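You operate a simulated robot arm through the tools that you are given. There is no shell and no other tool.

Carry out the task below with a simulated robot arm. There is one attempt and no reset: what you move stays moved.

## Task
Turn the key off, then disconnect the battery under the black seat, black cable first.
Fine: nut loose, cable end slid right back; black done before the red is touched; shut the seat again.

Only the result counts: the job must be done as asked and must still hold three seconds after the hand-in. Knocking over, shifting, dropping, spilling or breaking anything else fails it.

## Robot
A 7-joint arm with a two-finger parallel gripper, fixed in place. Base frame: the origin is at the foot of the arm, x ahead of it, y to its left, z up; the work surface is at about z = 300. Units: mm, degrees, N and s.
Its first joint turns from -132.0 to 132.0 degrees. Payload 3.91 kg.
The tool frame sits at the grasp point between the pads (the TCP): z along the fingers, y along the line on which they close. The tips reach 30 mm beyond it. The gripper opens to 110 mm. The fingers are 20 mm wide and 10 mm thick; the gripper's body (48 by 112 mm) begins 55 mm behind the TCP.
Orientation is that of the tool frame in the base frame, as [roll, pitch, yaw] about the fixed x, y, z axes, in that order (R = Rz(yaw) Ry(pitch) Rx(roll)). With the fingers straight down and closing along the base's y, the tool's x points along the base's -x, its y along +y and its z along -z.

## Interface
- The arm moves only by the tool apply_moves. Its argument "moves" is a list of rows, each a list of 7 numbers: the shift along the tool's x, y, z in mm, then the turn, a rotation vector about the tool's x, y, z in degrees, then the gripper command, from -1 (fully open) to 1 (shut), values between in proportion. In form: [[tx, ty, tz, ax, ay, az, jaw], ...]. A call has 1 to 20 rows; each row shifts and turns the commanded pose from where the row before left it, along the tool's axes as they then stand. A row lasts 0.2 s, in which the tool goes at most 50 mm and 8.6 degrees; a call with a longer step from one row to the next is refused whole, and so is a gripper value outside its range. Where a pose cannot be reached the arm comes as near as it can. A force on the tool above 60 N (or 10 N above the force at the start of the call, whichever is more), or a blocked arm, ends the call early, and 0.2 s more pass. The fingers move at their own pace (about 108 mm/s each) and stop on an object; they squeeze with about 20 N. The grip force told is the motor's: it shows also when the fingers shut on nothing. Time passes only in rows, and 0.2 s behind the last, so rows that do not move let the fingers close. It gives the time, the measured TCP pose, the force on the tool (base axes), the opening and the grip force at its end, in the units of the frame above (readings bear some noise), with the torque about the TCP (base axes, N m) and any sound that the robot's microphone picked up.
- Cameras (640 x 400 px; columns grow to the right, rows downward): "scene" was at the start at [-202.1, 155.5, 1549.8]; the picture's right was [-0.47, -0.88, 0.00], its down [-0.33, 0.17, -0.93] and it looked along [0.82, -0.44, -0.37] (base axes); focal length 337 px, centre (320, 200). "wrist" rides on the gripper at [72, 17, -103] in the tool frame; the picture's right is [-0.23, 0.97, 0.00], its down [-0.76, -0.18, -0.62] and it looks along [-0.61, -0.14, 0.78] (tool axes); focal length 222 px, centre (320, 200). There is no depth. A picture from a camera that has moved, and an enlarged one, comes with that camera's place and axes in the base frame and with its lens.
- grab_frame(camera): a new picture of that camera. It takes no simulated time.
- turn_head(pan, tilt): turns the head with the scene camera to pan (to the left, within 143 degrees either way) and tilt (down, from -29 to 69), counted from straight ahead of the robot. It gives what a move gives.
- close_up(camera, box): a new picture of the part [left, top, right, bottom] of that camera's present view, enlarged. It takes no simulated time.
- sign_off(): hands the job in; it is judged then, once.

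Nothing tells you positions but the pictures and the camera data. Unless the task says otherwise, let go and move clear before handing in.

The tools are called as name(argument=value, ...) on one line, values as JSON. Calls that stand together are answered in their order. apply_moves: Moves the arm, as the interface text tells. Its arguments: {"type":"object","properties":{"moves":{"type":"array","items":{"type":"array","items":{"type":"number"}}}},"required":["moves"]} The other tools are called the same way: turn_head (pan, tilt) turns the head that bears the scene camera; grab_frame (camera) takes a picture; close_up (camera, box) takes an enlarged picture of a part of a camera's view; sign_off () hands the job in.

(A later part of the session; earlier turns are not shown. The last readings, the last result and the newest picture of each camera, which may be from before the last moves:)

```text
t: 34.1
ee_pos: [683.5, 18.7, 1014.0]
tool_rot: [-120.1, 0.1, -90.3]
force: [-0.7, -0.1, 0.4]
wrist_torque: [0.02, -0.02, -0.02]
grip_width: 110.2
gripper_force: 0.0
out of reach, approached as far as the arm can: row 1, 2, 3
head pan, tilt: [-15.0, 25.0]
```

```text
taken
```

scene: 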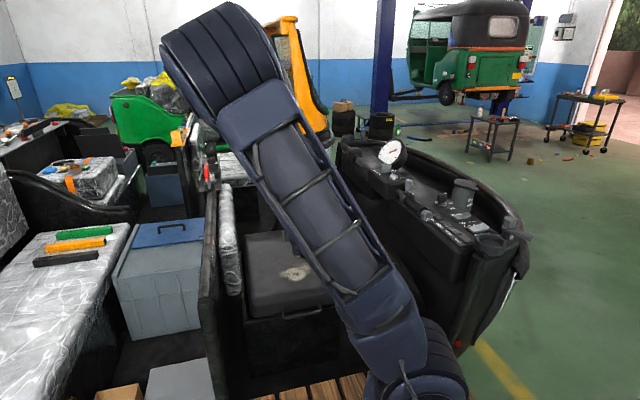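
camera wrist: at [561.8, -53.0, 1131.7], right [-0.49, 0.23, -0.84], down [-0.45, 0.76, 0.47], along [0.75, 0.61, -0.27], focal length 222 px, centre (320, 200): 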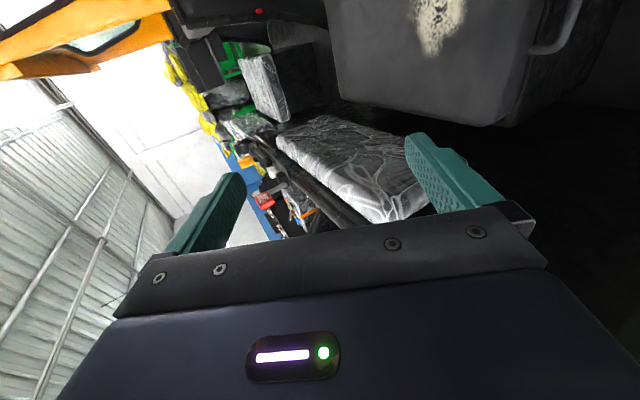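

The wrist roll seems to be at a joint limit. I'll roll the tool back toward neutral and see how the arm behaves.

apply_moves(moves=[[0, 0, 0, 0, 0, 8, -1], [0, 0, 0, 0, 0, 8, -1], [0, 0, 0, 0, 0, 8, -1], [0, 0, 0, 0, 0, 8, -1], [0, 0, 0, 0, 0, 8, -1], [0, 0, 0, 0, 0, 8, -1]])

grab_frame(camera="scene")

```text
t: 35.5
ee_pos: [684.4, 17.9, 1013.4]
tool_rot: [-131.0, 40.3, -119.2]
force: [0.0, -0.1, -0.2]
wrist_torque: [-0.02, -0.02, 0.01]
grip_width: 110.2
gripper_force: 0.1
head pan, tilt: [-15.0, 25.0]
```

```text
taken
```

scene: 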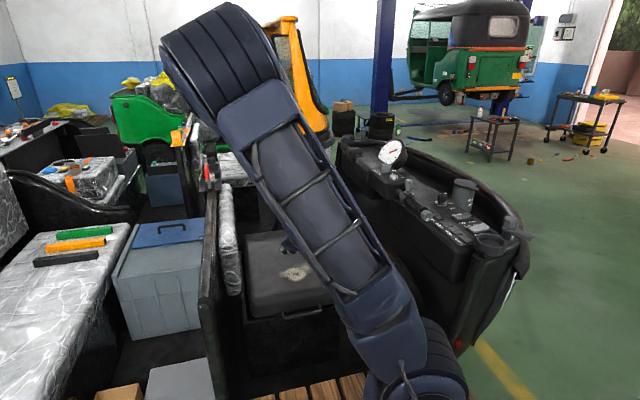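

apply_moves(moves=[[0, 0, 0, 0, 0, 8.4, -1], [0, 0, 0, 0, 0, 8.4, -1], [0, 0, 0, 0, 0, 8.4, -1], [0, 0, 0, 0, 0, 8.4, -1], [0, 0, 0, 0, 0, 8.4, -1]])

apply_moves(moves=[[-10, 0, 5, 0, 0, 0, -1], [-10, 0, 5, 0, 0, 0, -1]])

grab_frame(camera="scene")

grab_frame(camera="wrist")

```text
t: 36.7
ee_pos: [684.2, 18.5, 1012.8]
tool_rot: [179.8, 59.9, 179.8]
force: [0.5, 0.2, 0.4]
wrist_torque: [0.02, -0.02, 0.05]
grip_width: 110.1
gripper_force: 0.1
head pan, tilt: [-15.0, 25.0]
```

```text
t: 37.3
ee_pos: [703.6, 17.8, 1027.1]
tool_rot: [180.0, 60.1, 179.7]
force: [1.5, -0.4, 0.3]
wrist_torque: [0.05, 0.01, 0.04]
grip_width: 109.9
gripper_force: 0.0
head pan, tilt: [-15.0, 25.0]
```

```text
taken
```

scene: 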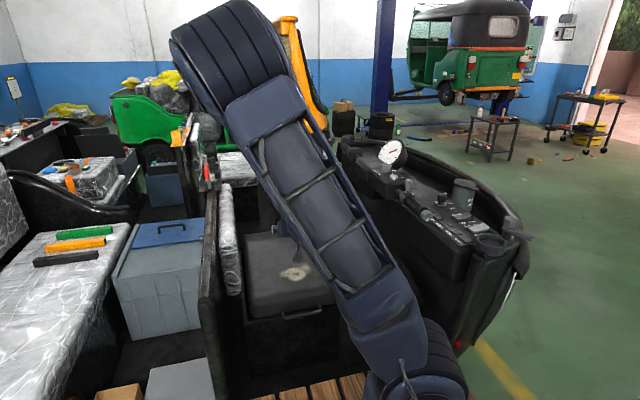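

```text
taken
camera wrist: at [577.9, 34.9, 1014.5], right [0.12, 0.97, 0.2], down [-0.16, -0.18, 0.97], along [0.98, -0.14, 0.13], focal length 222 px, centre (320, 200)
```

wrist: 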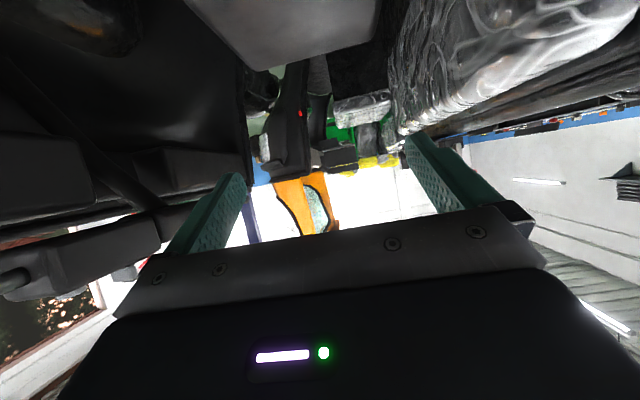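

At this roll the arm moves freely. I'll hook the bar from below with fingers pointing forward and slightly down, instead of pinching it, and follow the arc. First I pitch a little flatter and go down in front of the seat.

apply_moves(moves=[[0, 0, 0, 0, -5, 0, 0], [0, 0, 0, 0, -5, 0, 0], [10, -3, -30, 0, 0, 0, 0], [10, -3, -30, 0, 0, 0, 0], [10, -3, -30, 0, 0, 0, 0], [20, -3, -20, 0, 0, 0, 0]])

apply_moves(moves=[[35, -3, 8, 0, 0, 0, 0], [35, -3, 8, 0, 0, 0, 0], [35, -2, 8, 0, 0, 0, 0], [35, -2, 8, 0, 0, 0, 0]])

grab_frame(camera="scene")

grab_frame(camera="wrist")

```text
t: 38.7
ee_pos: [698.6, 32.8, 1031.7]
tool_rot: [180.0, 69.9, 179.9]
force: [-0.4, -0.3, -0.1]
wrist_torque: [0.01, 0.0, -0.01]
grip_width: 55.0
gripper_force: 0.0
out of reach, approached as far as the arm can: row 3, 4, 5, 6
head pan, tilt: [-15.0, 25.0]
```

```text
t: 39.7
ee_pos: [692.0, 27.2, 888.6]
tool_rot: [179.9, 70.0, 179.9]
force: [0.2, -0.3, 0.0]
wrist_torque: [-0.06, -0.01, -0.03]
grip_width: 54.9
gripper_force: 0.1
out of reach, approached as far as the arm can: row 1, 2
head pan, tilt: [-15.0, 25.0]
```

```text
taken
```

scene: 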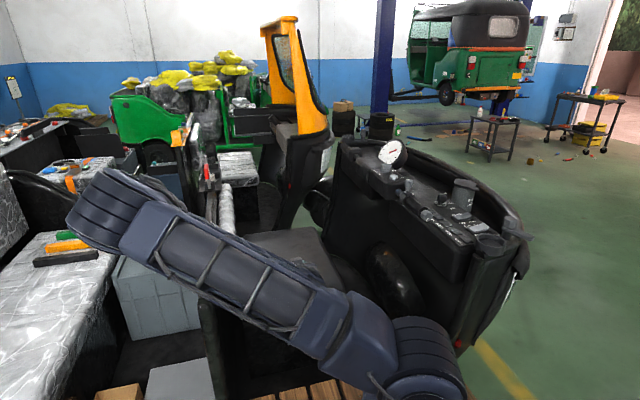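

```text
taken
camera wrist: at [570.5, 43.6, 855.4], right [0.08, 0.97, 0.21], down [-0.33, -0.18, 0.93], along [0.94, -0.14, 0.3], focal length 222 px, centre (320, 200)
```

wrist: 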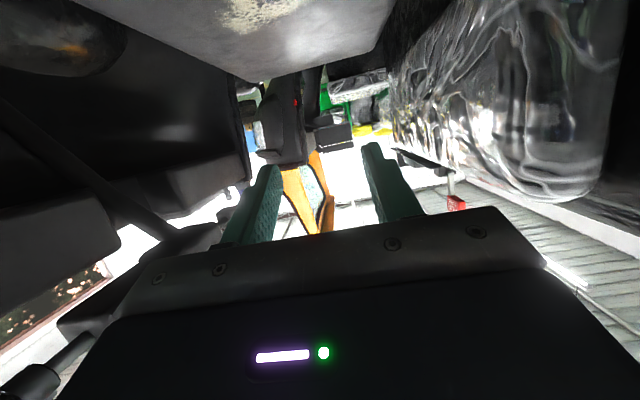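

The elbow is leaning far left toward the passenger side, which I don't want. I'll back up and return the tool to pointing down, so the elbow comes up again.

apply_moves(moves=[[-30, 0, 0, 0, 0, 0, 0], [-30, 0, 0, 0, 0, 0, 0], [-30, 0, 0, 0, 0, 0, 0], [-30, 0, 0, 0, 0, 0, 0], [-30, 0, 0, 0, 0, 0, 0], [-30, 0, 0, 0, 0, 0, 0]])

grab_frame(camera="scene")

```text
t: 41.1
ee_pos: [754.4, 26.0, 1058.0]
tool_rot: [-179.7, 69.9, -179.9]
force: [-0.4, -0.3, -0.4]
wrist_torque: [-0.02, -0.04, -0.01]
grip_width: 55.1
gripper_force: 0.0
head pan, tilt: [-15.0, 25.0]
```

```text
taken
```

scene: 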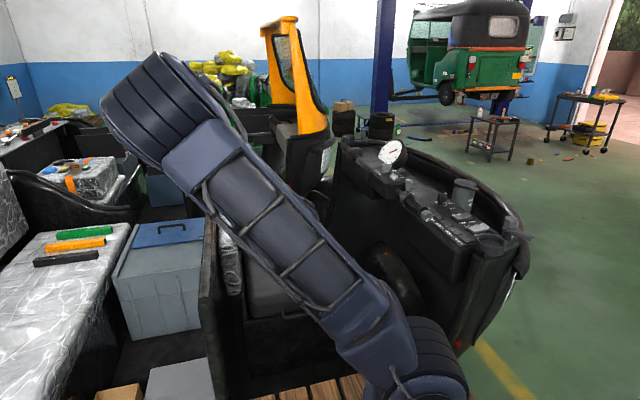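

Now I pitch the tool back down, still up high, and watch the elbow.

apply_moves(moves=[[-20, 0, -10, 0, 7, 0, 0], [-20, 0, -10, 0, 7, 0, 0], [-20, 0, -10, 0, 7, 0, 0], [0, 0, -10, 0, 7, 0, 0], [0, 0, -10, 0, 7, 0, 0], [0, 0, -10, 0, 7, 0, 0], [0, 0, 0, 0, 7, 0, 0], [0, 0, 0, 0, 7, 0, 0], [0, 0, 0, 0, 7, 0, 0], [0, 0, 0, 0, 7, 0, 0]])

grab_frame(camera="scene")

```text
t: 43.3
ee_pos: [734.3, 26.6, 1148.3]
tool_rot: [180.0, -0.2, 179.8]
force: [0.6, -0.1, 0.2]
wrist_torque: [0.01, -0.04, -0.03]
grip_width: 55.1
gripper_force: 0.0
head pan, tilt: [-15.0, 25.0]
```

```text
taken
```

scene: 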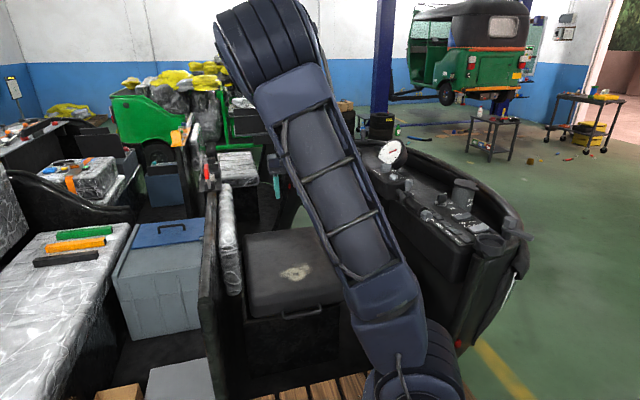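

The elbow comes back up with the tool down. I'll test how much forward pitch is comfortable at lower height, starting with 45° down in front of the seat.

apply_moves(moves=[[25, -5, 20, 0, 0, 0, 0], [25, -5, 20, 0, 0, 0, 0], [25, -5, 30, 0, 0, 0, 0], [25, -5, 30, 0, 0, 0, 0], [25, -5, 30, 0, 0, 0, 0], [0, -5, 30, 0, -7.5, 0, 0], [0, -5, 30, 0, -7.5, 0, 0], [0, 0, 0, 0, -7.5, 0, 0], [0, 0, 0, 0, -7.5, 0, 0]])

grab_frame(camera="scene")

grab_frame(camera="wrist")

```text
t: 45.3
ee_pos: [610.0, -5.2, 954.9]
tool_rot: [179.2, 26.2, 179.8]
force: [0.3, 0.1, 0.1]
wrist_torque: [-0.01, 0.02, -0.03]
grip_width: 55.0
gripper_force: 0.0
out of reach, approached as far as the arm can: row 9
head pan, tilt: [-15.0, 25.0]
```

```text
taken
```

scene: 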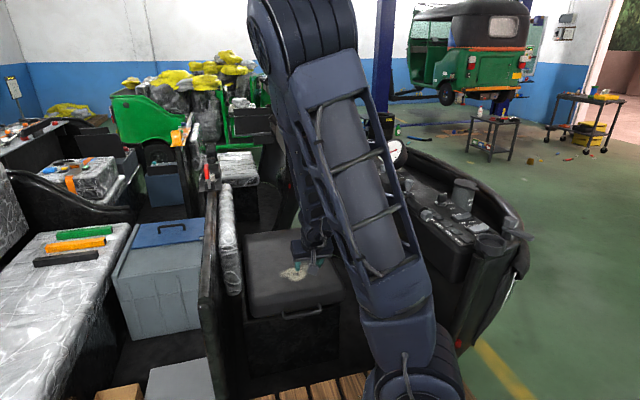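

```text
taken
camera wrist: at [500.3, 9.7, 1015.4], right [0.2, 0.97, 0.11], down [0.41, -0.19, 0.89], along [0.89, -0.13, -0.44], focal length 222 px, centre (320, 200)
```

wrist: 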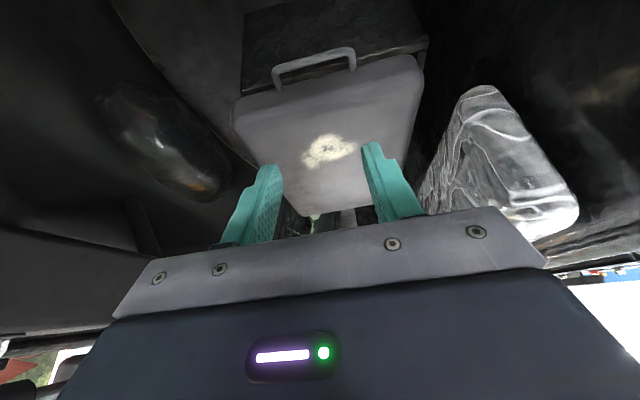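

close_up(camera="wrist", box=[220, 0, 460, 150])

```text
2.67 times, centred on (340, 75) of wrist
camera zoom: at [500.3, 9.7, 1015.4], right [0.2, 0.97, 0.11], down [0.41, -0.19, 0.89], along [0.89, -0.13, -0.44], focal length 592 px, centre (267, 533)
```

zoom: 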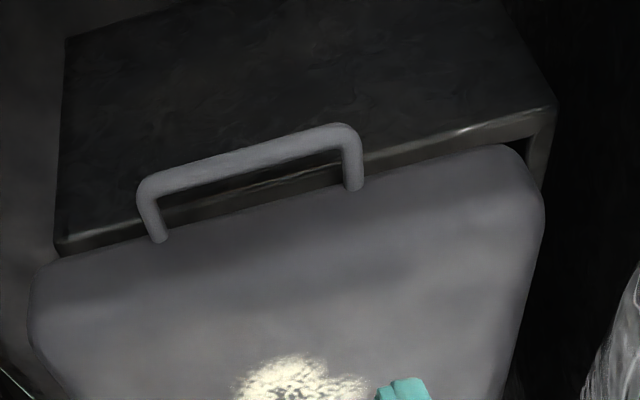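

Refined geometry: the bar is at about [741, -6, 629], roughly 45 mm in front of the lid face, with the box rim at z ≈ 592. A tool-down grip with about 20° forward lean and the fingers closing fore-and-aft should fit. I'll set that orientation.

apply_moves(moves=[[0, 0, 0, 0, 6.5, 0, 0], [0, 0, 0, 0, 6.5, 0, 0], [0, 0, 0, 0, 6.6, 0, 0], [0, 0, 0, 0, 6.6, 0, 0], [-30, 0, 0, 0, 0, -8.2, 0], [0, 0, 0, 0, 0, -8.2, 0], [0, 0, 0, 0, 0, -8.2, 0], [0, 0, 0, 0, 0, -8.2, 0], [0, 0, 0, 0, 0, -8.2, 0], [0, 0, 0, 0, 0, -8.2, 0], [0, 0, 0, 0, 0, -8.2, 0], [0, 0, 0, 0, 0, -8.2, 0], [0, 0, 0, 0, 0, -8.2, 0], [0, 0, 0, 0, 0, -8.2, 0], [0, 0, 0, 0, 0, -8, 0]])

apply_moves(moves=[[0, 0, 0, 5, 0, 0, 0], [0, 0, 0, 5, 0, 0, 0], [0, 0, 0, 5, 0, 0, 0], [0, 0, 0, 5, 0, 0, 0]])

grab_frame(camera="scene")

grab_frame(camera="wrist")

```text
t: 48.5
ee_pos: [642.9, -8.6, 960.2]
tool_rot: [-176.1, 0.0, -89.9]
force: [0.7, 0.8, 0.0]
wrist_torque: [0.01, -0.04, 0.0]
grip_width: 54.8
gripper_force: 0.1
head pan, tilt: [-15.0, 25.0]
```

```text
t: 49.5
ee_pos: [644.3, -9.0, 960.3]
tool_rot: [-156.2, -0.2, -90.1]
force: [-0.4, -0.2, 0.0]
wrist_torque: [-0.02, 0.0, -0.02]
grip_width: 55.0
gripper_force: 0.0
head pan, tilt: [-15.0, 25.0]
```

```text
taken
```

scene: 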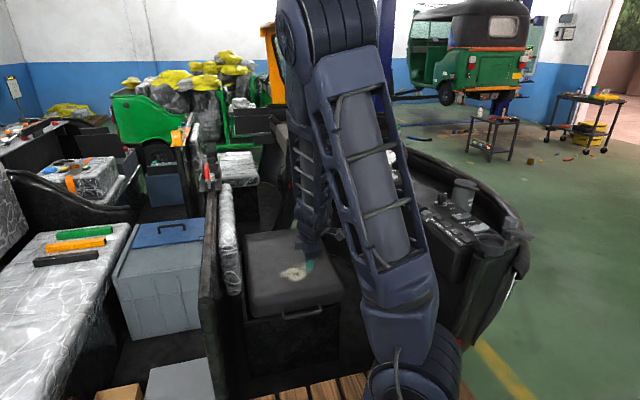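

```text
taken
camera wrist: at [586.2, -81.1, 1046.7], right [-0.89, 0.23, -0.39], down [-0.09, 0.76, 0.64], along [0.45, 0.61, -0.66], focal length 222 px, centre (320, 200)
```

wrist: 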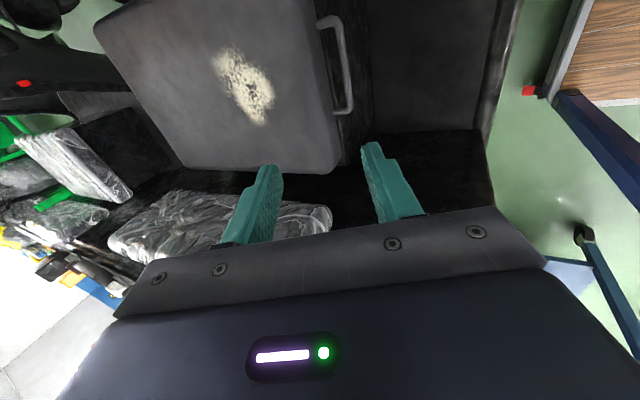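

Tilt of 24° is reachable here with the elbow up. I go to a point 100 mm short of the bar.

apply_moves(moves=[[-0.4, 6.4, 33, 0, 0, 0, 0], [-0.4, 6.4, 33, 0, 0, 0, 0], [-0.4, 6.4, 33, 0, 0, 0, 0], [-0.4, 6.4, 33, 0, 0, 0, 0], [-0.4, 6.4, 33, 0, 0, 0, 0], [-0.4, 6.4, 33, 0, 0, 0, 0], [-0.4, 6.4, 33, 0, 0, 0, 0]])

grab_frame(camera="scene")

grab_frame(camera="wrist")

```text
t: 51.3
ee_pos: [708.4, -0.4, 757.4]
tool_rot: [-153.5, 1.9, -90.4]
force: [-0.5, -1.0, 0.5]
wrist_torque: [-0.01, 0.01, 0.03]
grip_width: 55.1
gripper_force: 0.1
head pan, tilt: [-15.0, 25.0]
stopped in row 7: the arm was blocked; the commanded pose is now the measured one
```

```text
taken
```

scene: 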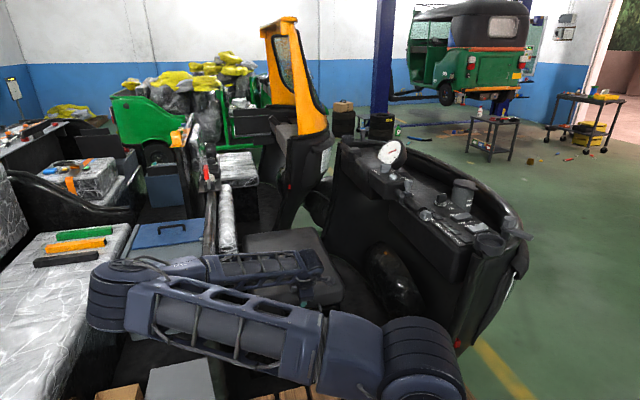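

```text
taken
camera wrist: at [647.6, -75.1, 839.1], right [-0.87, 0.25, -0.43], down [-0.11, 0.74, 0.66], along [0.48, 0.62, -0.62], focal length 222 px, centre (320, 200)
```

wrist: 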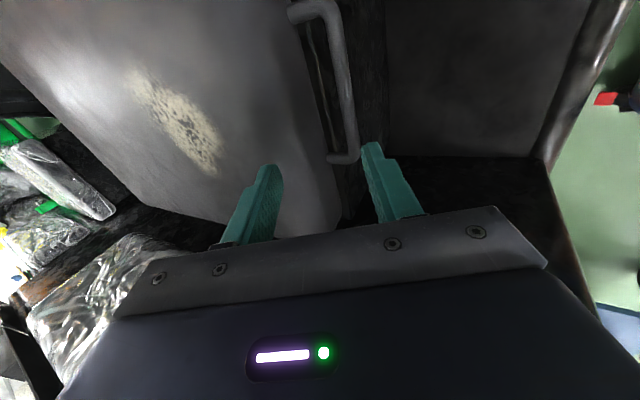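

The elbow dropped far to the left and was stopped, so I need to see what it touched before doing anything.

close_up(camera="scene", box=[60, 160, 360, 400])

turn_head(pan=10, tilt=45)

grab_frame(camera="scene")

```text
1.67 times, centred on (210, 280) of scene
camera zoom: at [-197.8, 173.0, 1544.3], right [-0.26, -0.97, 0.0], down [-0.41, 0.11, -0.91], along [0.88, -0.23, -0.42], focal length 562 px, centre (503, 67)
```

zoom: 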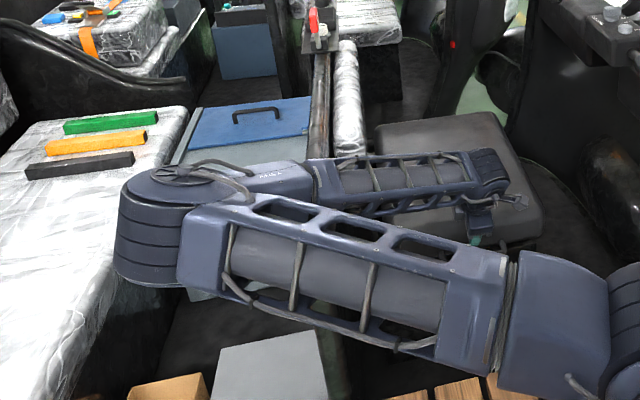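

```text
t: 52.2
ee_pos: [709.0, -0.1, 756.3]
tool_rot: [-153.6, 1.9, -90.2]
force: [-0.3, 0.3, 0.0]
wrist_torque: [0.03, 0.02, -0.02]
grip_width: 55.1
gripper_force: 0.1
head pan, tilt: [10.0, 45.0]
```

```text
taken
```

scene: 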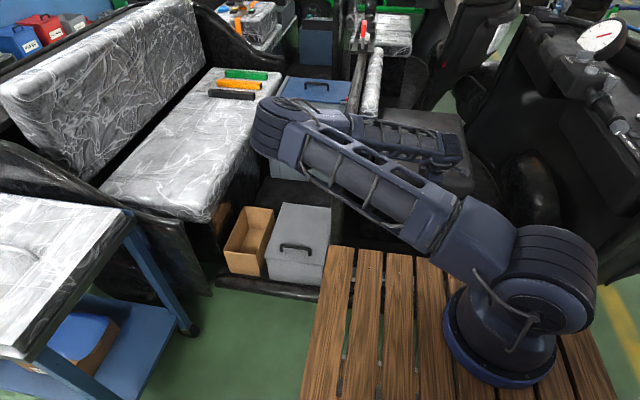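

Nothing looks disturbed; probably the forearm rested against the divider. I'll retreat gently upward along the way I came.

apply_moves(moves=[[0, -3, -15, 0, 0, 0, 0], [0, -3, -20, 0, 0, 0, 0], [0, -4, -20, 0, 0, 0, 0]])

grab_frame(camera="scene")

```text
t: 53.0
ee_pos: [692.7, -0.4, 803.6]
tool_rot: [-154.2, 1.4, -90.1]
force: [-0.6, 0.3, 0.2]
wrist_torque: [0.0, -0.01, -0.02]
grip_width: 55.1
gripper_force: 0.0
head pan, tilt: [10.0, 45.0]
```

```text
taken
```

scene: 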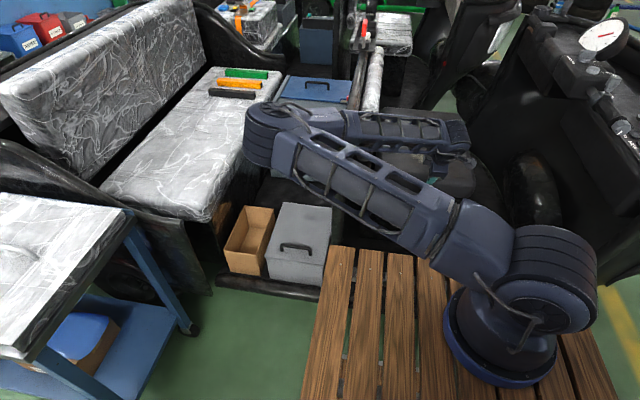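

apply_moves(moves=[[0, 0, -20, -5, 0, 0, 0], [0, 0, -20, -5, 0, 0, 0], [0, 0, -20, -5, 0, 0, 0], [0, 0, -20, -5, 0, 0, 0], [0, 0, -20, -5, 0, 0, 0]])

grab_frame(camera="scene")

```text
t: 54.2
ee_pos: [666.8, -2.1, 902.1]
tool_rot: [-179.0, 1.5, -90.2]
force: [0.5, 0.2, 0.3]
wrist_torque: [-0.01, -0.02, -0.03]
grip_width: 55.0
gripper_force: 0.1
head pan, tilt: [10.0, 45.0]
```

```text
taken
```

scene: 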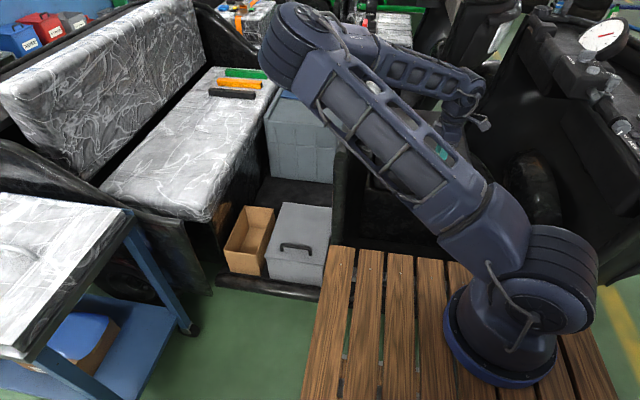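

I think the wrist bends only one way, and the elbow flops when the tool would line up with the forearm. I'll go back up high and precess the tool round the forearm axis, so the wrist bends the other way with the elbow staying up.

apply_moves(moves=[[0, -10.6, -36, 0, 0, 0, 0], [0, -10.6, -36, 0, 0, 0, 0], [0, -10.6, -36, 0, 0, 0, 0], [0, -10.6, -36, 0, 0, 0, 0], [0, -10.6, -36, 0, 0, 0, 0]])

apply_moves(moves=[[0, 0, 0, 0, -5.27, 6.28, 0], [0, 0, 0, 0, -5.27, 6.28, 0], [0, 0, 0, 0, -5.27, 6.28, 0], [0, 0, 0, 0, -5.27, 6.28, 0], [0, 0, 0, 0, -5.27, 6.28, 0], [0, 0, 0, 0, -5.27, 6.28, 0], [0, 0, 0, 0, -5.27, 6.28, 0], [0, 0, 0, 0, -5.27, 6.28, 0], [0, 0, 0, 0, -5.27, 6.28, 0], [0, 0, 0, 0, -5.27, 6.28, 0], [0, 0, 0, 0, -5.27, 6.28, 0]])

grab_frame(camera="scene")

```text
t: 55.4
ee_pos: [715.0, -6.7, 1083.5]
tool_rot: [-178.9, 1.5, -90.2]
force: [0.4, 0.5, 0.7]
wrist_torque: [-0.02, 0.02, 0.01]
grip_width: 54.9
gripper_force: 0.1
head pan, tilt: [10.0, 45.0]
```

```text
t: 57.8
ee_pos: [715.4, -9.2, 1082.1]
tool_rot: [137.8, 41.1, 178.1]
force: [0.9, -0.5, -0.2]
wrist_torque: [0.02, 0.03, -0.02]
grip_width: 54.9
gripper_force: 0.1
head pan, tilt: [10.0, 45.0]
```

```text
taken
```

scene: 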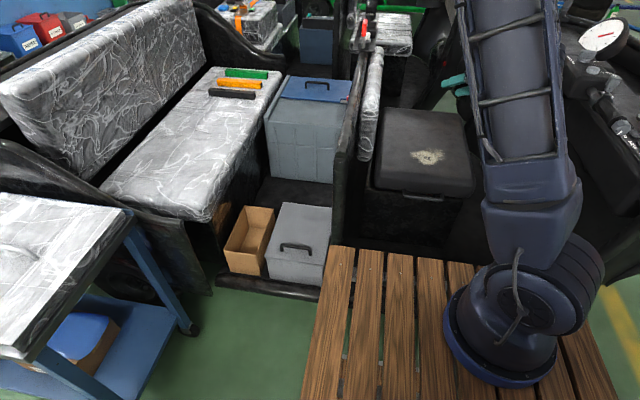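

Half the precession is done with the elbow up and no complaint. I continue with the other half.

apply_moves(moves=[[0, 0, 0, 0, -5.27, 6.28, 0], [0, 0, 0, 0, -5.27, 6.28, 0], [0, 0, 0, 0, -5.27, 6.28, 0], [0, 0, 0, 0, -5.27, 6.28, 0], [0, 0, 0, 0, -5.27, 6.28, 0], [0, 0, 0, 0, -5.27, 6.28, 0], [0, 0, 0, 0, -5.27, 6.28, 0], [0, 0, 0, 0, -5.27, 6.28, 0], [0, 0, 0, 0, -5.27, 6.28, 0], [0, 0, 0, 0, -5.27, 6.28, 0], [0, 0, 0, 0, -5.27, 6.28, 0]])

grab_frame(camera="scene")

grab_frame(camera="wrist")

```text
t: 60.2
ee_pos: [716.5, -5.5, 1081.4]
tool_rot: [98.9, -1.9, 89.5]
force: [1.4, 0.7, -1.0]
wrist_torque: [-0.03, -0.08, -0.13]
grip_width: 54.8
gripper_force: 0.0
head pan, tilt: [10.0, 45.0]
```

```text
taken
```

scene: 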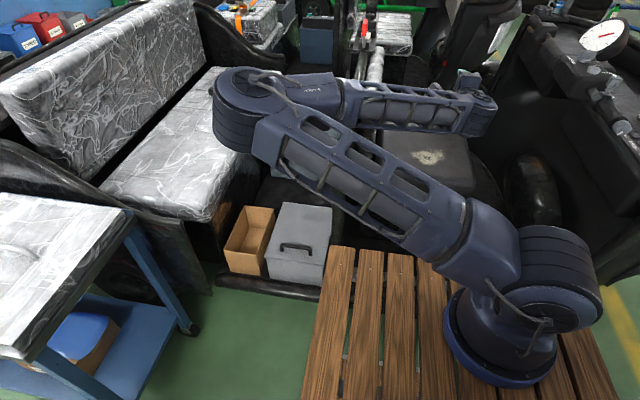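

```text
taken
camera wrist: at [617.9, 65.4, 1116.7], right [0.15, -0.26, 0.95], down [-0.65, -0.75, -0.1], along [0.75, -0.6, -0.28], focal length 222 px, centre (320, 200)
```

wrist: 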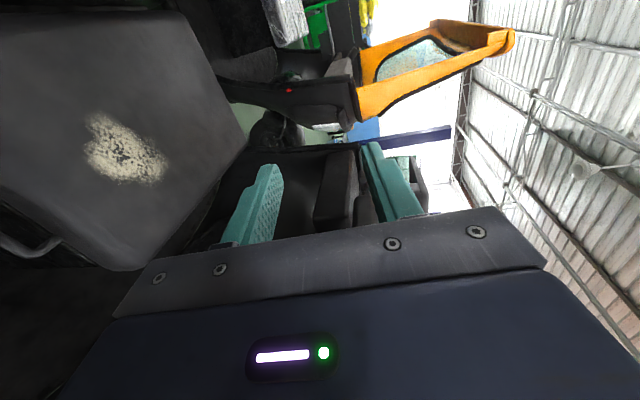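

It reached the pose, but the elbow dropped left again, so a flat forward tool is not practical down low. I'll undo this and use a vertical, fingertip-deep grip on the bar, leaning the tool forward only as the lid rises.

apply_moves(moves=[[0, 0, 0, 0, 5.27, -6.28, 0], [0, 0, 0, 0, 5.27, -6.28, 0], [0, 0, 0, 0, 5.27, -6.28, 0], [0, 0, 0, 0, 5.27, -6.28, 0], [0, 0, 0, 0, 5.27, -6.28, 0], [0, 0, 0, 0, 5.27, -6.28, 0], [0, 0, 0, 0, 5.27, -6.28, 0], [0, 0, 0, 0, 5.27, -6.28, 0], [0, 0, 0, 0, 5.27, -6.28, 0], [0, 0, 0, 0, 5.27, -6.28, 0], [0, 0, 0, 0, 5.27, -6.28, 0]])

apply_moves(moves=[[0, 0, 0, 0, 5.27, -6.28, 0], [0, 0, 0, 0, 5.27, -6.28, 0], [0, 0, 0, 0, 5.27, -6.28, 0], [0, 0, 0, 0, 5.27, -6.28, 0], [0, 0, 0, 0, 5.27, -6.28, 0], [0, 0, 0, 0, 5.27, -6.28, 0], [0, 0, 0, 0, 5.27, -6.28, 0], [0, 0, 0, 0, 5.27, -6.28, 0], [0, 0, 0, 0, 5.27, -6.28, 0], [0, 0, 0, 0, 5.27, -6.28, 0], [0, 0, 0, 0, 5.27, -6.28, 0]])

turn_head(pan=-15, tilt=35)

grab_frame(camera="scene")

grab_frame(camera="wrist")

```text
t: 62.6
ee_pos: [715.2, -8.5, 1082.2]
tool_rot: [137.9, 40.9, 178.4]
force: [-0.7, 0.8, -0.3]
wrist_torque: [0.04, -0.01, -0.05]
grip_width: 54.8
gripper_force: 0.0
head pan, tilt: [10.0, 45.0]
```

```text
t: 65.0
ee_pos: [716.6, -8.0, 1081.5]
tool_rot: [-179.0, 1.5, -90.1]
force: [-0.2, 1.2, 0.4]
wrist_torque: [0.02, 0.05, 0.01]
grip_width: 54.8
gripper_force: 0.0
head pan, tilt: [10.0, 45.0]
```

```text
t: 65.9
ee_pos: [716.4, -8.0, 1082.5]
tool_rot: [-179.1, 1.5, -90.3]
force: [-1.3, -0.3, -0.3]
wrist_torque: [0.0, 0.02, 0.01]
grip_width: 55.1
gripper_force: 0.0
head pan, tilt: [-15.0, 35.0]
```

```text
taken
```

scene: 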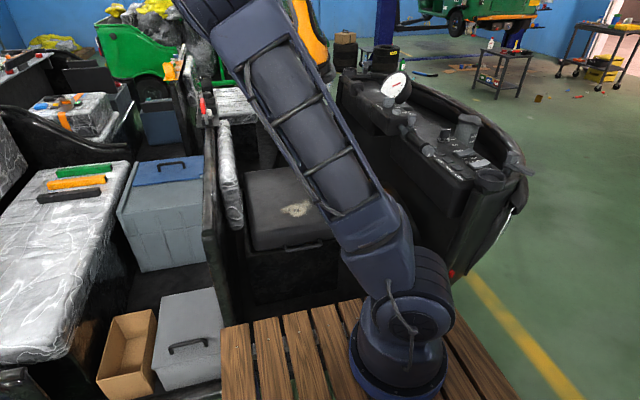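

```text
taken
camera wrist: at [697.1, -83.2, 1182.8], right [-0.97, 0.23, -0.01], down [0.17, 0.74, 0.65], along [0.16, 0.63, -0.76], focal length 222 px, centre (320, 200)
```

wrist: 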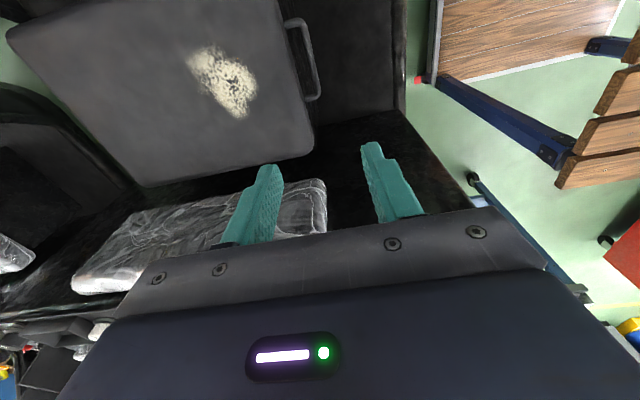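

apply_moves(moves=[[0, 10, -20, 0, 0, 8.2, 0], [0, 10, -20, 0, 0, 8.2, 0], [0, 0, -20, 0, 0, 8.2, 0], [0, 0, -20, 0, 0, 8.2, 0], [0, 0, -20, 0, 0, 8.2, 0], [0, 0, -20, 0, 0, 8.2, 0], [0, 0, -20, 0, 0, 8.2, 0], [0, 0, -20, 0, 0, 8.2, 0], [0, 0, -20, 0, 0, 8.2, 0], [0, 0, -10, 0, 0, 8.2, 0], [0, 0, 0, 0, 0, 8, 0]])

grab_frame(camera="scene")

```text
t: 68.3
ee_pos: [692.8, -12.0, 1271.7]
tool_rot: [178.4, 1.1, 179.7]
force: [-0.2, 0.3, -0.4]
wrist_torque: [-0.01, 0.01, 0.01]
grip_width: 55.2
gripper_force: 0.1
head pan, tilt: [-15.0, 35.0]
```

```text
taken
```

scene: 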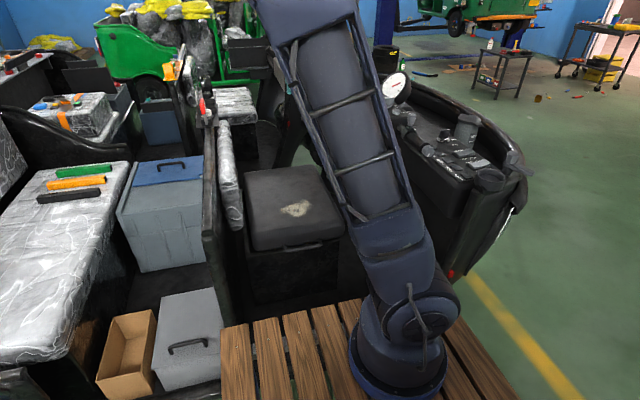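

Now I try the opposite roll, tool x toward +y, to see whether the elbow stays up.

apply_moves(moves=[[0, 0, 0, 0, 0, 8.2, 0], [0, 0, 0, 0, 0, 8.2, 0], [0, 0, 0, 0, 0, 8.2, 0], [0, 0, 0, 0, 0, 8.2, 0], [0, 0, 0, 0, 0, 8.2, 0], [0, 0, 0, 0, 0, 8.2, 0], [0, 0, 0, 0, 0, 8.2, 0], [0, 0, 0, 0, 0, 8.2, 0], [0, 0, 0, 0, 0, 8.2, 0], [0, 0, 0, 0, 0, 8.2, 0], [0, 0, 0, 0, 0, 8, 0]])

apply_moves(moves=[[0, 0, 40, 0, 0, 0, 0], [0, 0, 40, 0, 0, 0, 0], [0, 0, 40, 0, 0, 0, 0], [0, 0, 40, 0, 0, 0, 0], [0, 0, 40, 0, 0, 0, 0], [0, 0, 40, 0, 0, 0, 0]])

grab_frame(camera="scene")

grab_frame(camera="wrist")

```text
t: 70.7
ee_pos: [692.8, -12.2, 1272.0]
tool_rot: [179.0, -1.6, 89.6]
force: [-0.8, -0.6, -0.1]
wrist_torque: [0.02, 0.03, 0.02]
grip_width: 55.1
gripper_force: 0.0
head pan, tilt: [-15.0, 35.0]
```

```text
t: 72.1
ee_pos: [695.3, -5.7, 1031.2]
tool_rot: [178.8, -1.5, 89.8]
force: [-0.8, -0.7, 0.1]
wrist_torque: [-0.01, -0.07, -0.02]
grip_width: 54.7
gripper_force: 0.1
head pan, tilt: [-15.0, 35.0]
```

```text
taken
```

scene: 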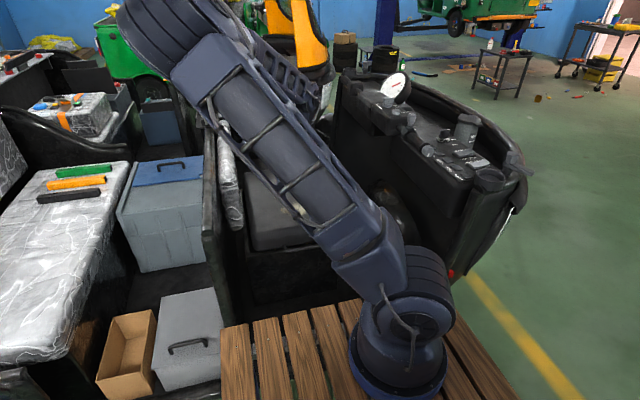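

```text
taken
camera wrist: at [712.1, 63.8, 1135.8], right [0.97, -0.23, 0.01], down [-0.19, -0.78, 0.6], along [-0.13, -0.59, -0.8], focal length 222 px, centre (320, 200)
```

wrist: 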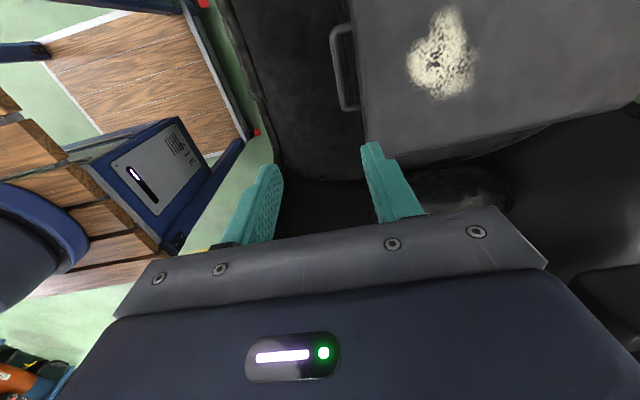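

Rolling this way makes the elbow drop too. The wrist seems to need a minimum bend, and a sideways lean gives that with the elbow up. So I'll grip the right-hand leg of the handle (it runs along x at y≈−69) with the tool leaning 45° sideways and the fingers above and below it.

apply_moves(moves=[[0, 0, -30, 0, 0, -8.2, 0], [0, 0, -30, 0, 0, -8.2, 0], [0, 0, -30, 0, 0, -8.2, 0], [0, 0, -20, 0, 0, -8.2, 0], [0, 0, -20, 0, 0, -8.2, 0], [0, 0, -20, 0, 0, -8.2, 0], [0, 0, 0, 0, 0, -8.2, 0], [0, 0, 0, 0, 0, -8.2, 0], [0, 0, 0, 0, 0, -8.2, 0], [0, 0, 0, 0, 0, -8.2, 0], [0, 0, 0, 0, 0, -8, 0]])

apply_moves(moves=[[0, 0, 0, -7.5, 0, 0, 0], [0, 0, 0, -7.5, 0, 0, 0], [0, 0, 0, -7.5, 0, 0, 0], [0, 0, 0, -7.5, 0, 0, 0], [0, 0, 0, -7.5, 0, 0, 0], [0, 0, 0, -7.5, 0, 0, 0]])

grab_frame(camera="scene")

grab_frame(camera="wrist")

```text
t: 74.5
ee_pos: [693.8, -8.3, 1181.5]
tool_rot: [178.6, 1.1, 179.9]
force: [-1.1, 0.8, 1.0]
wrist_torque: [0.02, -0.01, 0.05]
grip_width: 55.0
gripper_force: 0.0
head pan, tilt: [-15.0, 35.0]
```

```text
t: 75.9
ee_pos: [694.3, -9.3, 1182.5]
tool_rot: [133.4, 1.2, 179.8]
force: [0.0, -0.3, -0.1]
wrist_torque: [-0.03, 0.0, -0.03]
grip_width: 54.9
gripper_force: 0.0
head pan, tilt: [-15.0, 35.0]
```

```text
taken
```

scene: 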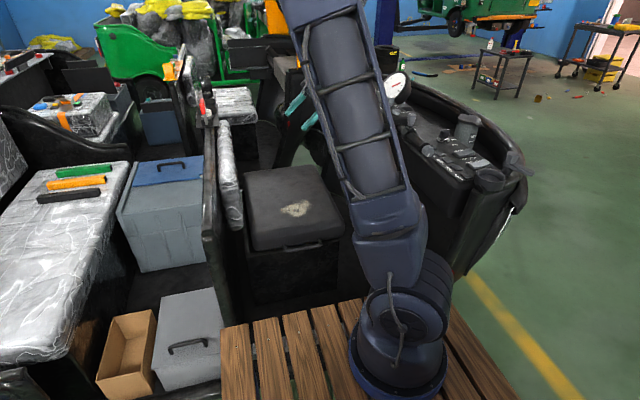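

```text
taken
camera wrist: at [620.0, -72.2, 1263.4], right [0.22, 0.67, 0.71], down [0.75, -0.58, 0.31], along [0.62, 0.47, -0.63], focal length 222 px, centre (320, 200)
```

wrist: 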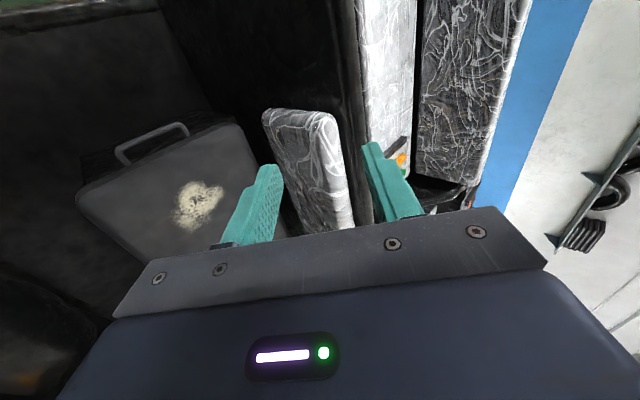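

The elbow stays up with this sideways lean. I descend to a point in front of and to the right of the handle in two portions.

apply_moves(moves=[[-0.5, -36.2, 17.6, 0, 0, 0, 0], [-0.5, -36.2, 17.6, 0, 0, 0, 0], [-0.5, -36.2, 17.6, 0, 0, 0, 0], [-0.5, -36.2, 17.6, 0, 0, 0, 0], [-0.5, -36.2, 17.6, 0, 0, 0, 0], [-0.5, -36.2, 17.6, 0, 0, 0, 0]])

grab_frame(camera="scene")

grab_frame(camera="wrist")

```text
t: 77.3
ee_pos: [678.9, -20.2, 991.4]
tool_rot: [133.5, 1.1, 179.8]
force: [-0.7, -0.9, 0.0]
wrist_torque: [0.01, 0.01, 0.02]
grip_width: 54.9
gripper_force: 0.0
out of reach, approached as far as the arm can: row 3, 4, 5, 6
head pan, tilt: [-15.0, 35.0]
```

```text
taken
```

scene: 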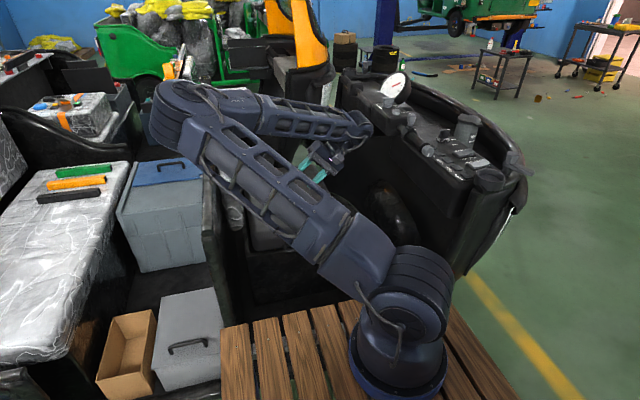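

```text
taken
camera wrist: at [605.1, -82.9, 1073.4], right [0.22, 0.67, 0.71], down [0.75, -0.58, 0.31], along [0.62, 0.47, -0.63], focal length 222 px, centre (320, 200)
```

wrist: 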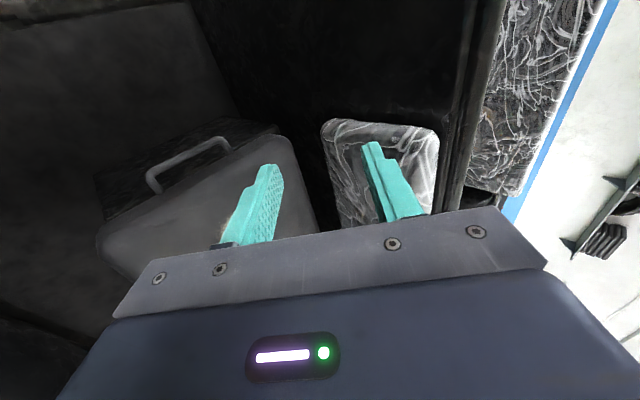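

Elbow drift, rather than a hard limit, seems to be the problem. I'll go back up, untilt until the elbow is upright, then descend with the tool straight down in neutral roll (which kept the elbow up before) and lean sideways only at the bottom.

apply_moves(moves=[[0, 28, -14, 0, 0, 0, 0], [0, 28, -14, 0, 0, 0, 0], [0, 28, -14, 0, 0, 0, 0], [0, 28, -14, 0, 0, 0, 0], [0, 28, -14, 0, 0, 0, 0], [0, 28, -14, 7.5, 0, 0, 0], [0, 0, 0, 7.5, 0, 0, 0], [0, 0, 0, 7.5, 0, 0, 0], [0, 0, 0, 7.5, 0, 0, 0], [0, 0, 0, 7.5, 0, 0, 0], [0, 0, 0, 7.5, 0, 0, 0], [0, 0, -20, 0, 0, 0, 0], [0, 0, -20, 0, 0, 0, 0]])

grab_frame(camera="scene")

```text
t: 80.1
ee_pos: [676.1, 34.0, 1212.9]
tool_rot: [178.4, 1.1, 179.8]
force: [0.5, 0.4, -0.5]
wrist_torque: [0.03, 0.0, 0.03]
grip_width: 54.8
gripper_force: 0.1
head pan, tilt: [-15.0, 35.0]
```

```text
taken
```

scene: 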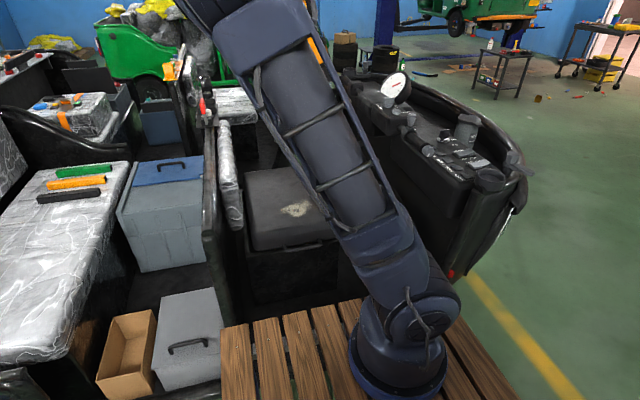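

The elbow leans left about 30°, so a lean of the fingers toward −y suits it better. I'll grip the same leg from inside the loop, with the wrist above the lid's front edge. First I lean 45° the other way up here and check.

apply_moves(moves=[[0, 0, 0, 7.5, 0, 0, 0], [0, 0, 0, 7.5, 0, 0, 0], [0, 0, 0, 7.5, 0, 0, 0], [0, 0, 0, 7.5, 0, 0, 0], [0, 0, 0, 7.5, 0, 0, 0], [0, 0, 0, 7.5, 0, 0, 0]])

apply_moves(moves=[[0, 21, 21, 0, 0, 0, 0], [0, 21, 21, 0, 0, 0, 0], [0, 21, 21, 0, 0, 0, 0], [0, 21, 21, 0, 0, 0, 0], [0, 21, 21, 0, 0, 0, 0]])

grab_frame(camera="scene")

grab_frame(camera="wrist")

```text
t: 81.5
ee_pos: [675.3, 34.8, 1212.2]
tool_rot: [-136.4, 1.1, 179.8]
force: [0.0, -0.5, 0.6]
wrist_torque: [0.04, -0.01, 0.04]
grip_width: 55.0
gripper_force: 0.1
head pan, tilt: [-15.0, 35.0]
```

```text
t: 82.7
ee_pos: [677.9, 38.0, 1063.1]
tool_rot: [-136.5, 1.0, 179.8]
force: [0.1, 0.3, 0.5]
wrist_torque: [0.03, 0.0, -0.01]
grip_width: 54.9
gripper_force: 0.2
head pan, tilt: [-15.0, 35.0]
```

```text
taken
```

scene: 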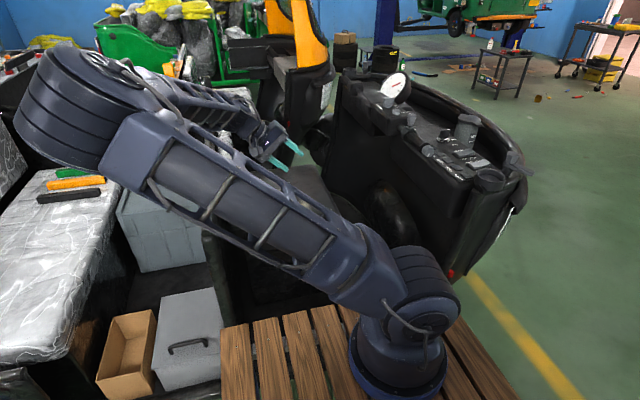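

```text
taken
camera wrist: at [604.8, 122.3, 1124.8], right [0.24, 0.71, -0.67], down [0.75, 0.3, 0.59], along [0.61, -0.64, -0.46], focal length 222 px, centre (320, 200)
```

wrist: 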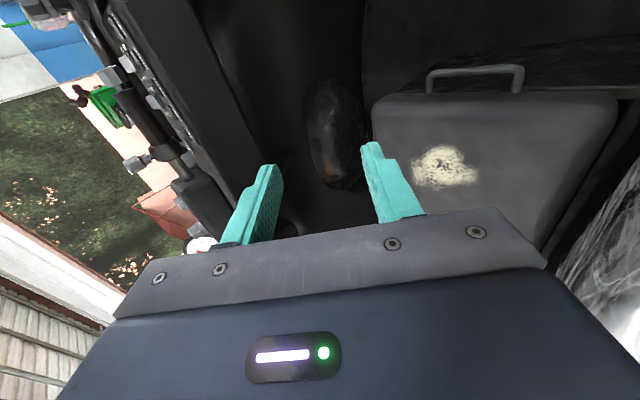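

The divider's top rail works out near z ≈ 1060 at y ≈ 265, so the elbow must not hang left down low. I'll go up and try to push the elbow upright by leaning the fingers forward and to the right up high.

apply_moves(moves=[[0, -21, -21, 0, 0, 0, 0], [0, -21, -21, 0, 0, 0, 0], [0, -21, -21, 0, 0, 0, 0], [0, -21, -21, 0, 0, 0, 0], [15, -25, -25, 0, 0, 0, 0], [15, -25, -25, 0, 0, 0, 0], [15, -10, -10, 0, 0, 0, 0], [15, 0, 0, 0, 0, 0, 0], [15, 0, 0, 0, 0, 0, 0], [15, 0, 0, 0, 0, 0, 0]])

apply_moves(moves=[[0, 0, 0, 0, -8, 0, 0], [0, 0, 0, 0, -8, 0, 0], [0, 0, 0, 0, -8, 0, 0], [0, 0, 0, 0, -8, 0, 0], [0, 0, 0, 0, -8, 0, 0]])

grab_frame(camera="scene")

```text
t: 84.9
ee_pos: [584.9, 34.4, 1266.0]
tool_rot: [-136.4, 1.0, 179.8]
force: [0.5, 0.9, -0.8]
wrist_torque: [0.02, 0.02, -0.03]
grip_width: 55.0
gripper_force: 0.1
head pan, tilt: [-15.0, 35.0]
```

```text
t: 86.1
ee_pos: [583.8, 33.8, 1265.2]
tool_rot: [-128.4, 28.7, -149.8]
force: [-0.1, 0.0, -0.7]
wrist_torque: [0.0, -0.01, 0.0]
grip_width: 55.1
gripper_force: 0.1
head pan, tilt: [-15.0, 35.0]
```

```text
taken
```

scene: 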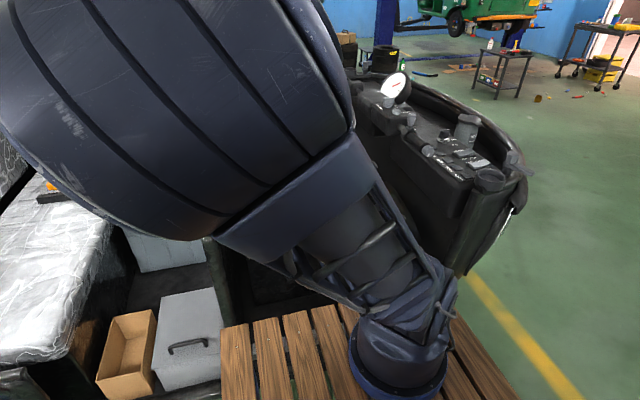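

apply_moves(moves=[[0, 0, 0, 0, -8, 0, 0], [0, 0, 0, 0, -8, 0, 0], [0, 0, 0, 0, -8, 0, 0]])

grab_frame(camera="scene")

```text
t: 86.9
ee_pos: [583.7, 33.5, 1266.1]
tool_rot: [-113.5, 41.4, -124.6]
force: [0.5, 0.2, -0.5]
wrist_torque: [-0.02, 0.0, 0.0]
grip_width: 55.0
gripper_force: 0.1
head pan, tilt: [-15.0, 35.0]
```

```text
taken
```

scene: 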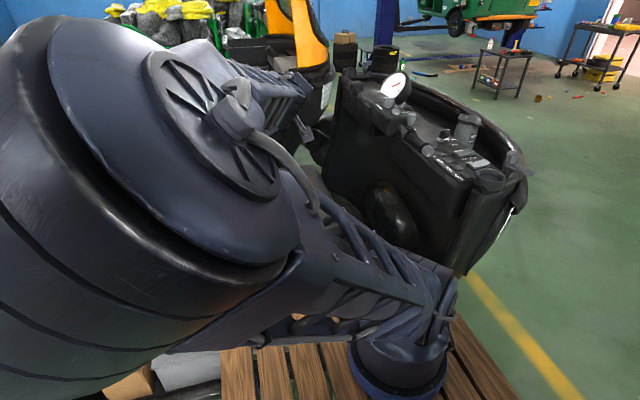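

That drives it the wrong way, so the mirror motion (fingers forward and to the left) should bring the elbow to the right. I reverse and try that.

apply_moves(moves=[[0, 0, 0, 0, 8, 0, 0], [0, 0, 0, 0, 8, 0, 0], [0, 0, 0, 0, 8, 0, 0], [0, 0, 0, 0, 8, 0, 0], [0, 0, 0, 0, 8, 0, 0], [0, 0, 0, 0, 8, 0, 0], [0, 0, 0, 0, 8, 0, 0], [0, 0, 0, 0, 8, 0, 0], [0, 0, 0, -7.5, 0, 0, 0], [0, 0, 0, -7.5, 0, 0, 0], [0, 0, 0, -7.5, 0, 0, 0], [0, 0, 0, -7.5, 0, 0, 0], [0, 0, 0, -7.5, 0, 0, 0], [0, 0, 0, -7.5, 0, 0, 0]])

apply_moves(moves=[[0, 0, 0, -7.5, 0, 0, 0], [0, 0, 0, -7.5, 0, 0, 0], [0, 0, 0, -7.5, 0, 0, 0], [0, 0, 0, -7.5, 0, 0, 0], [0, 0, 0, -7.5, 0, 0, 0], [0, 0, 0, -7.5, 0, 0, 0]])

grab_frame(camera="scene")

apply_moves(moves=[[0, 0, 0, 0, -8, 0, 0], [0, 0, 0, 0, -8, 0, 0], [0, 0, 0, 0, -8, 0, 0], [0, 0, 0, 0, -8, 0, 0], [0, 0, 0, 0, -8, 0, 0]])

grab_frame(camera="scene")

```text
t: 89.9
ee_pos: [586.6, 34.7, 1265.2]
tool_rot: [178.4, 1.1, 179.8]
force: [-0.5, 0.0, -0.4]
wrist_torque: [-0.03, -0.04, -0.02]
grip_width: 55.0
gripper_force: 0.0
head pan, tilt: [-15.0, 35.0]
```

```text
t: 91.3
ee_pos: [584.2, 34.8, 1264.6]
tool_rot: [133.5, 1.2, 179.8]
force: [-0.2, 0.0, 1.2]
wrist_torque: [-0.04, -0.05, -0.03]
grip_width: 55.1
gripper_force: 0.1
head pan, tilt: [-15.0, 35.0]
```

```text
taken
```

scene: 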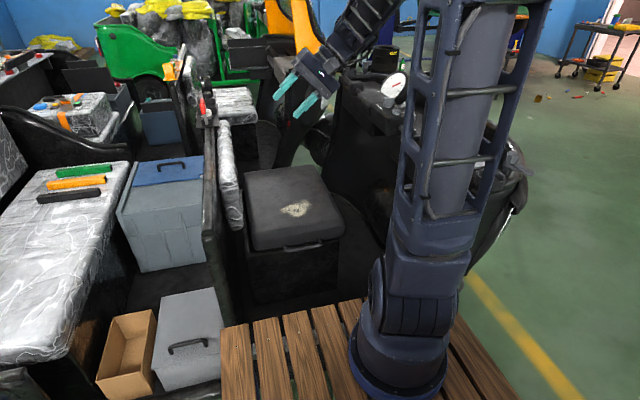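

```text
t: 92.5
ee_pos: [585.8, 32.5, 1265.5]
tool_rot: [125.4, 27.2, 148.0]
force: [-0.7, -0.2, -0.6]
wrist_torque: [0.03, 0.0, 0.03]
grip_width: 54.9
gripper_force: 0.0
head pan, tilt: [-15.0, 35.0]
```

```text
taken
```

scene: 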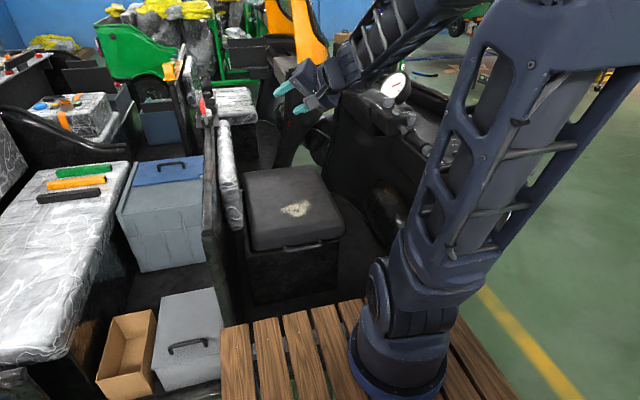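

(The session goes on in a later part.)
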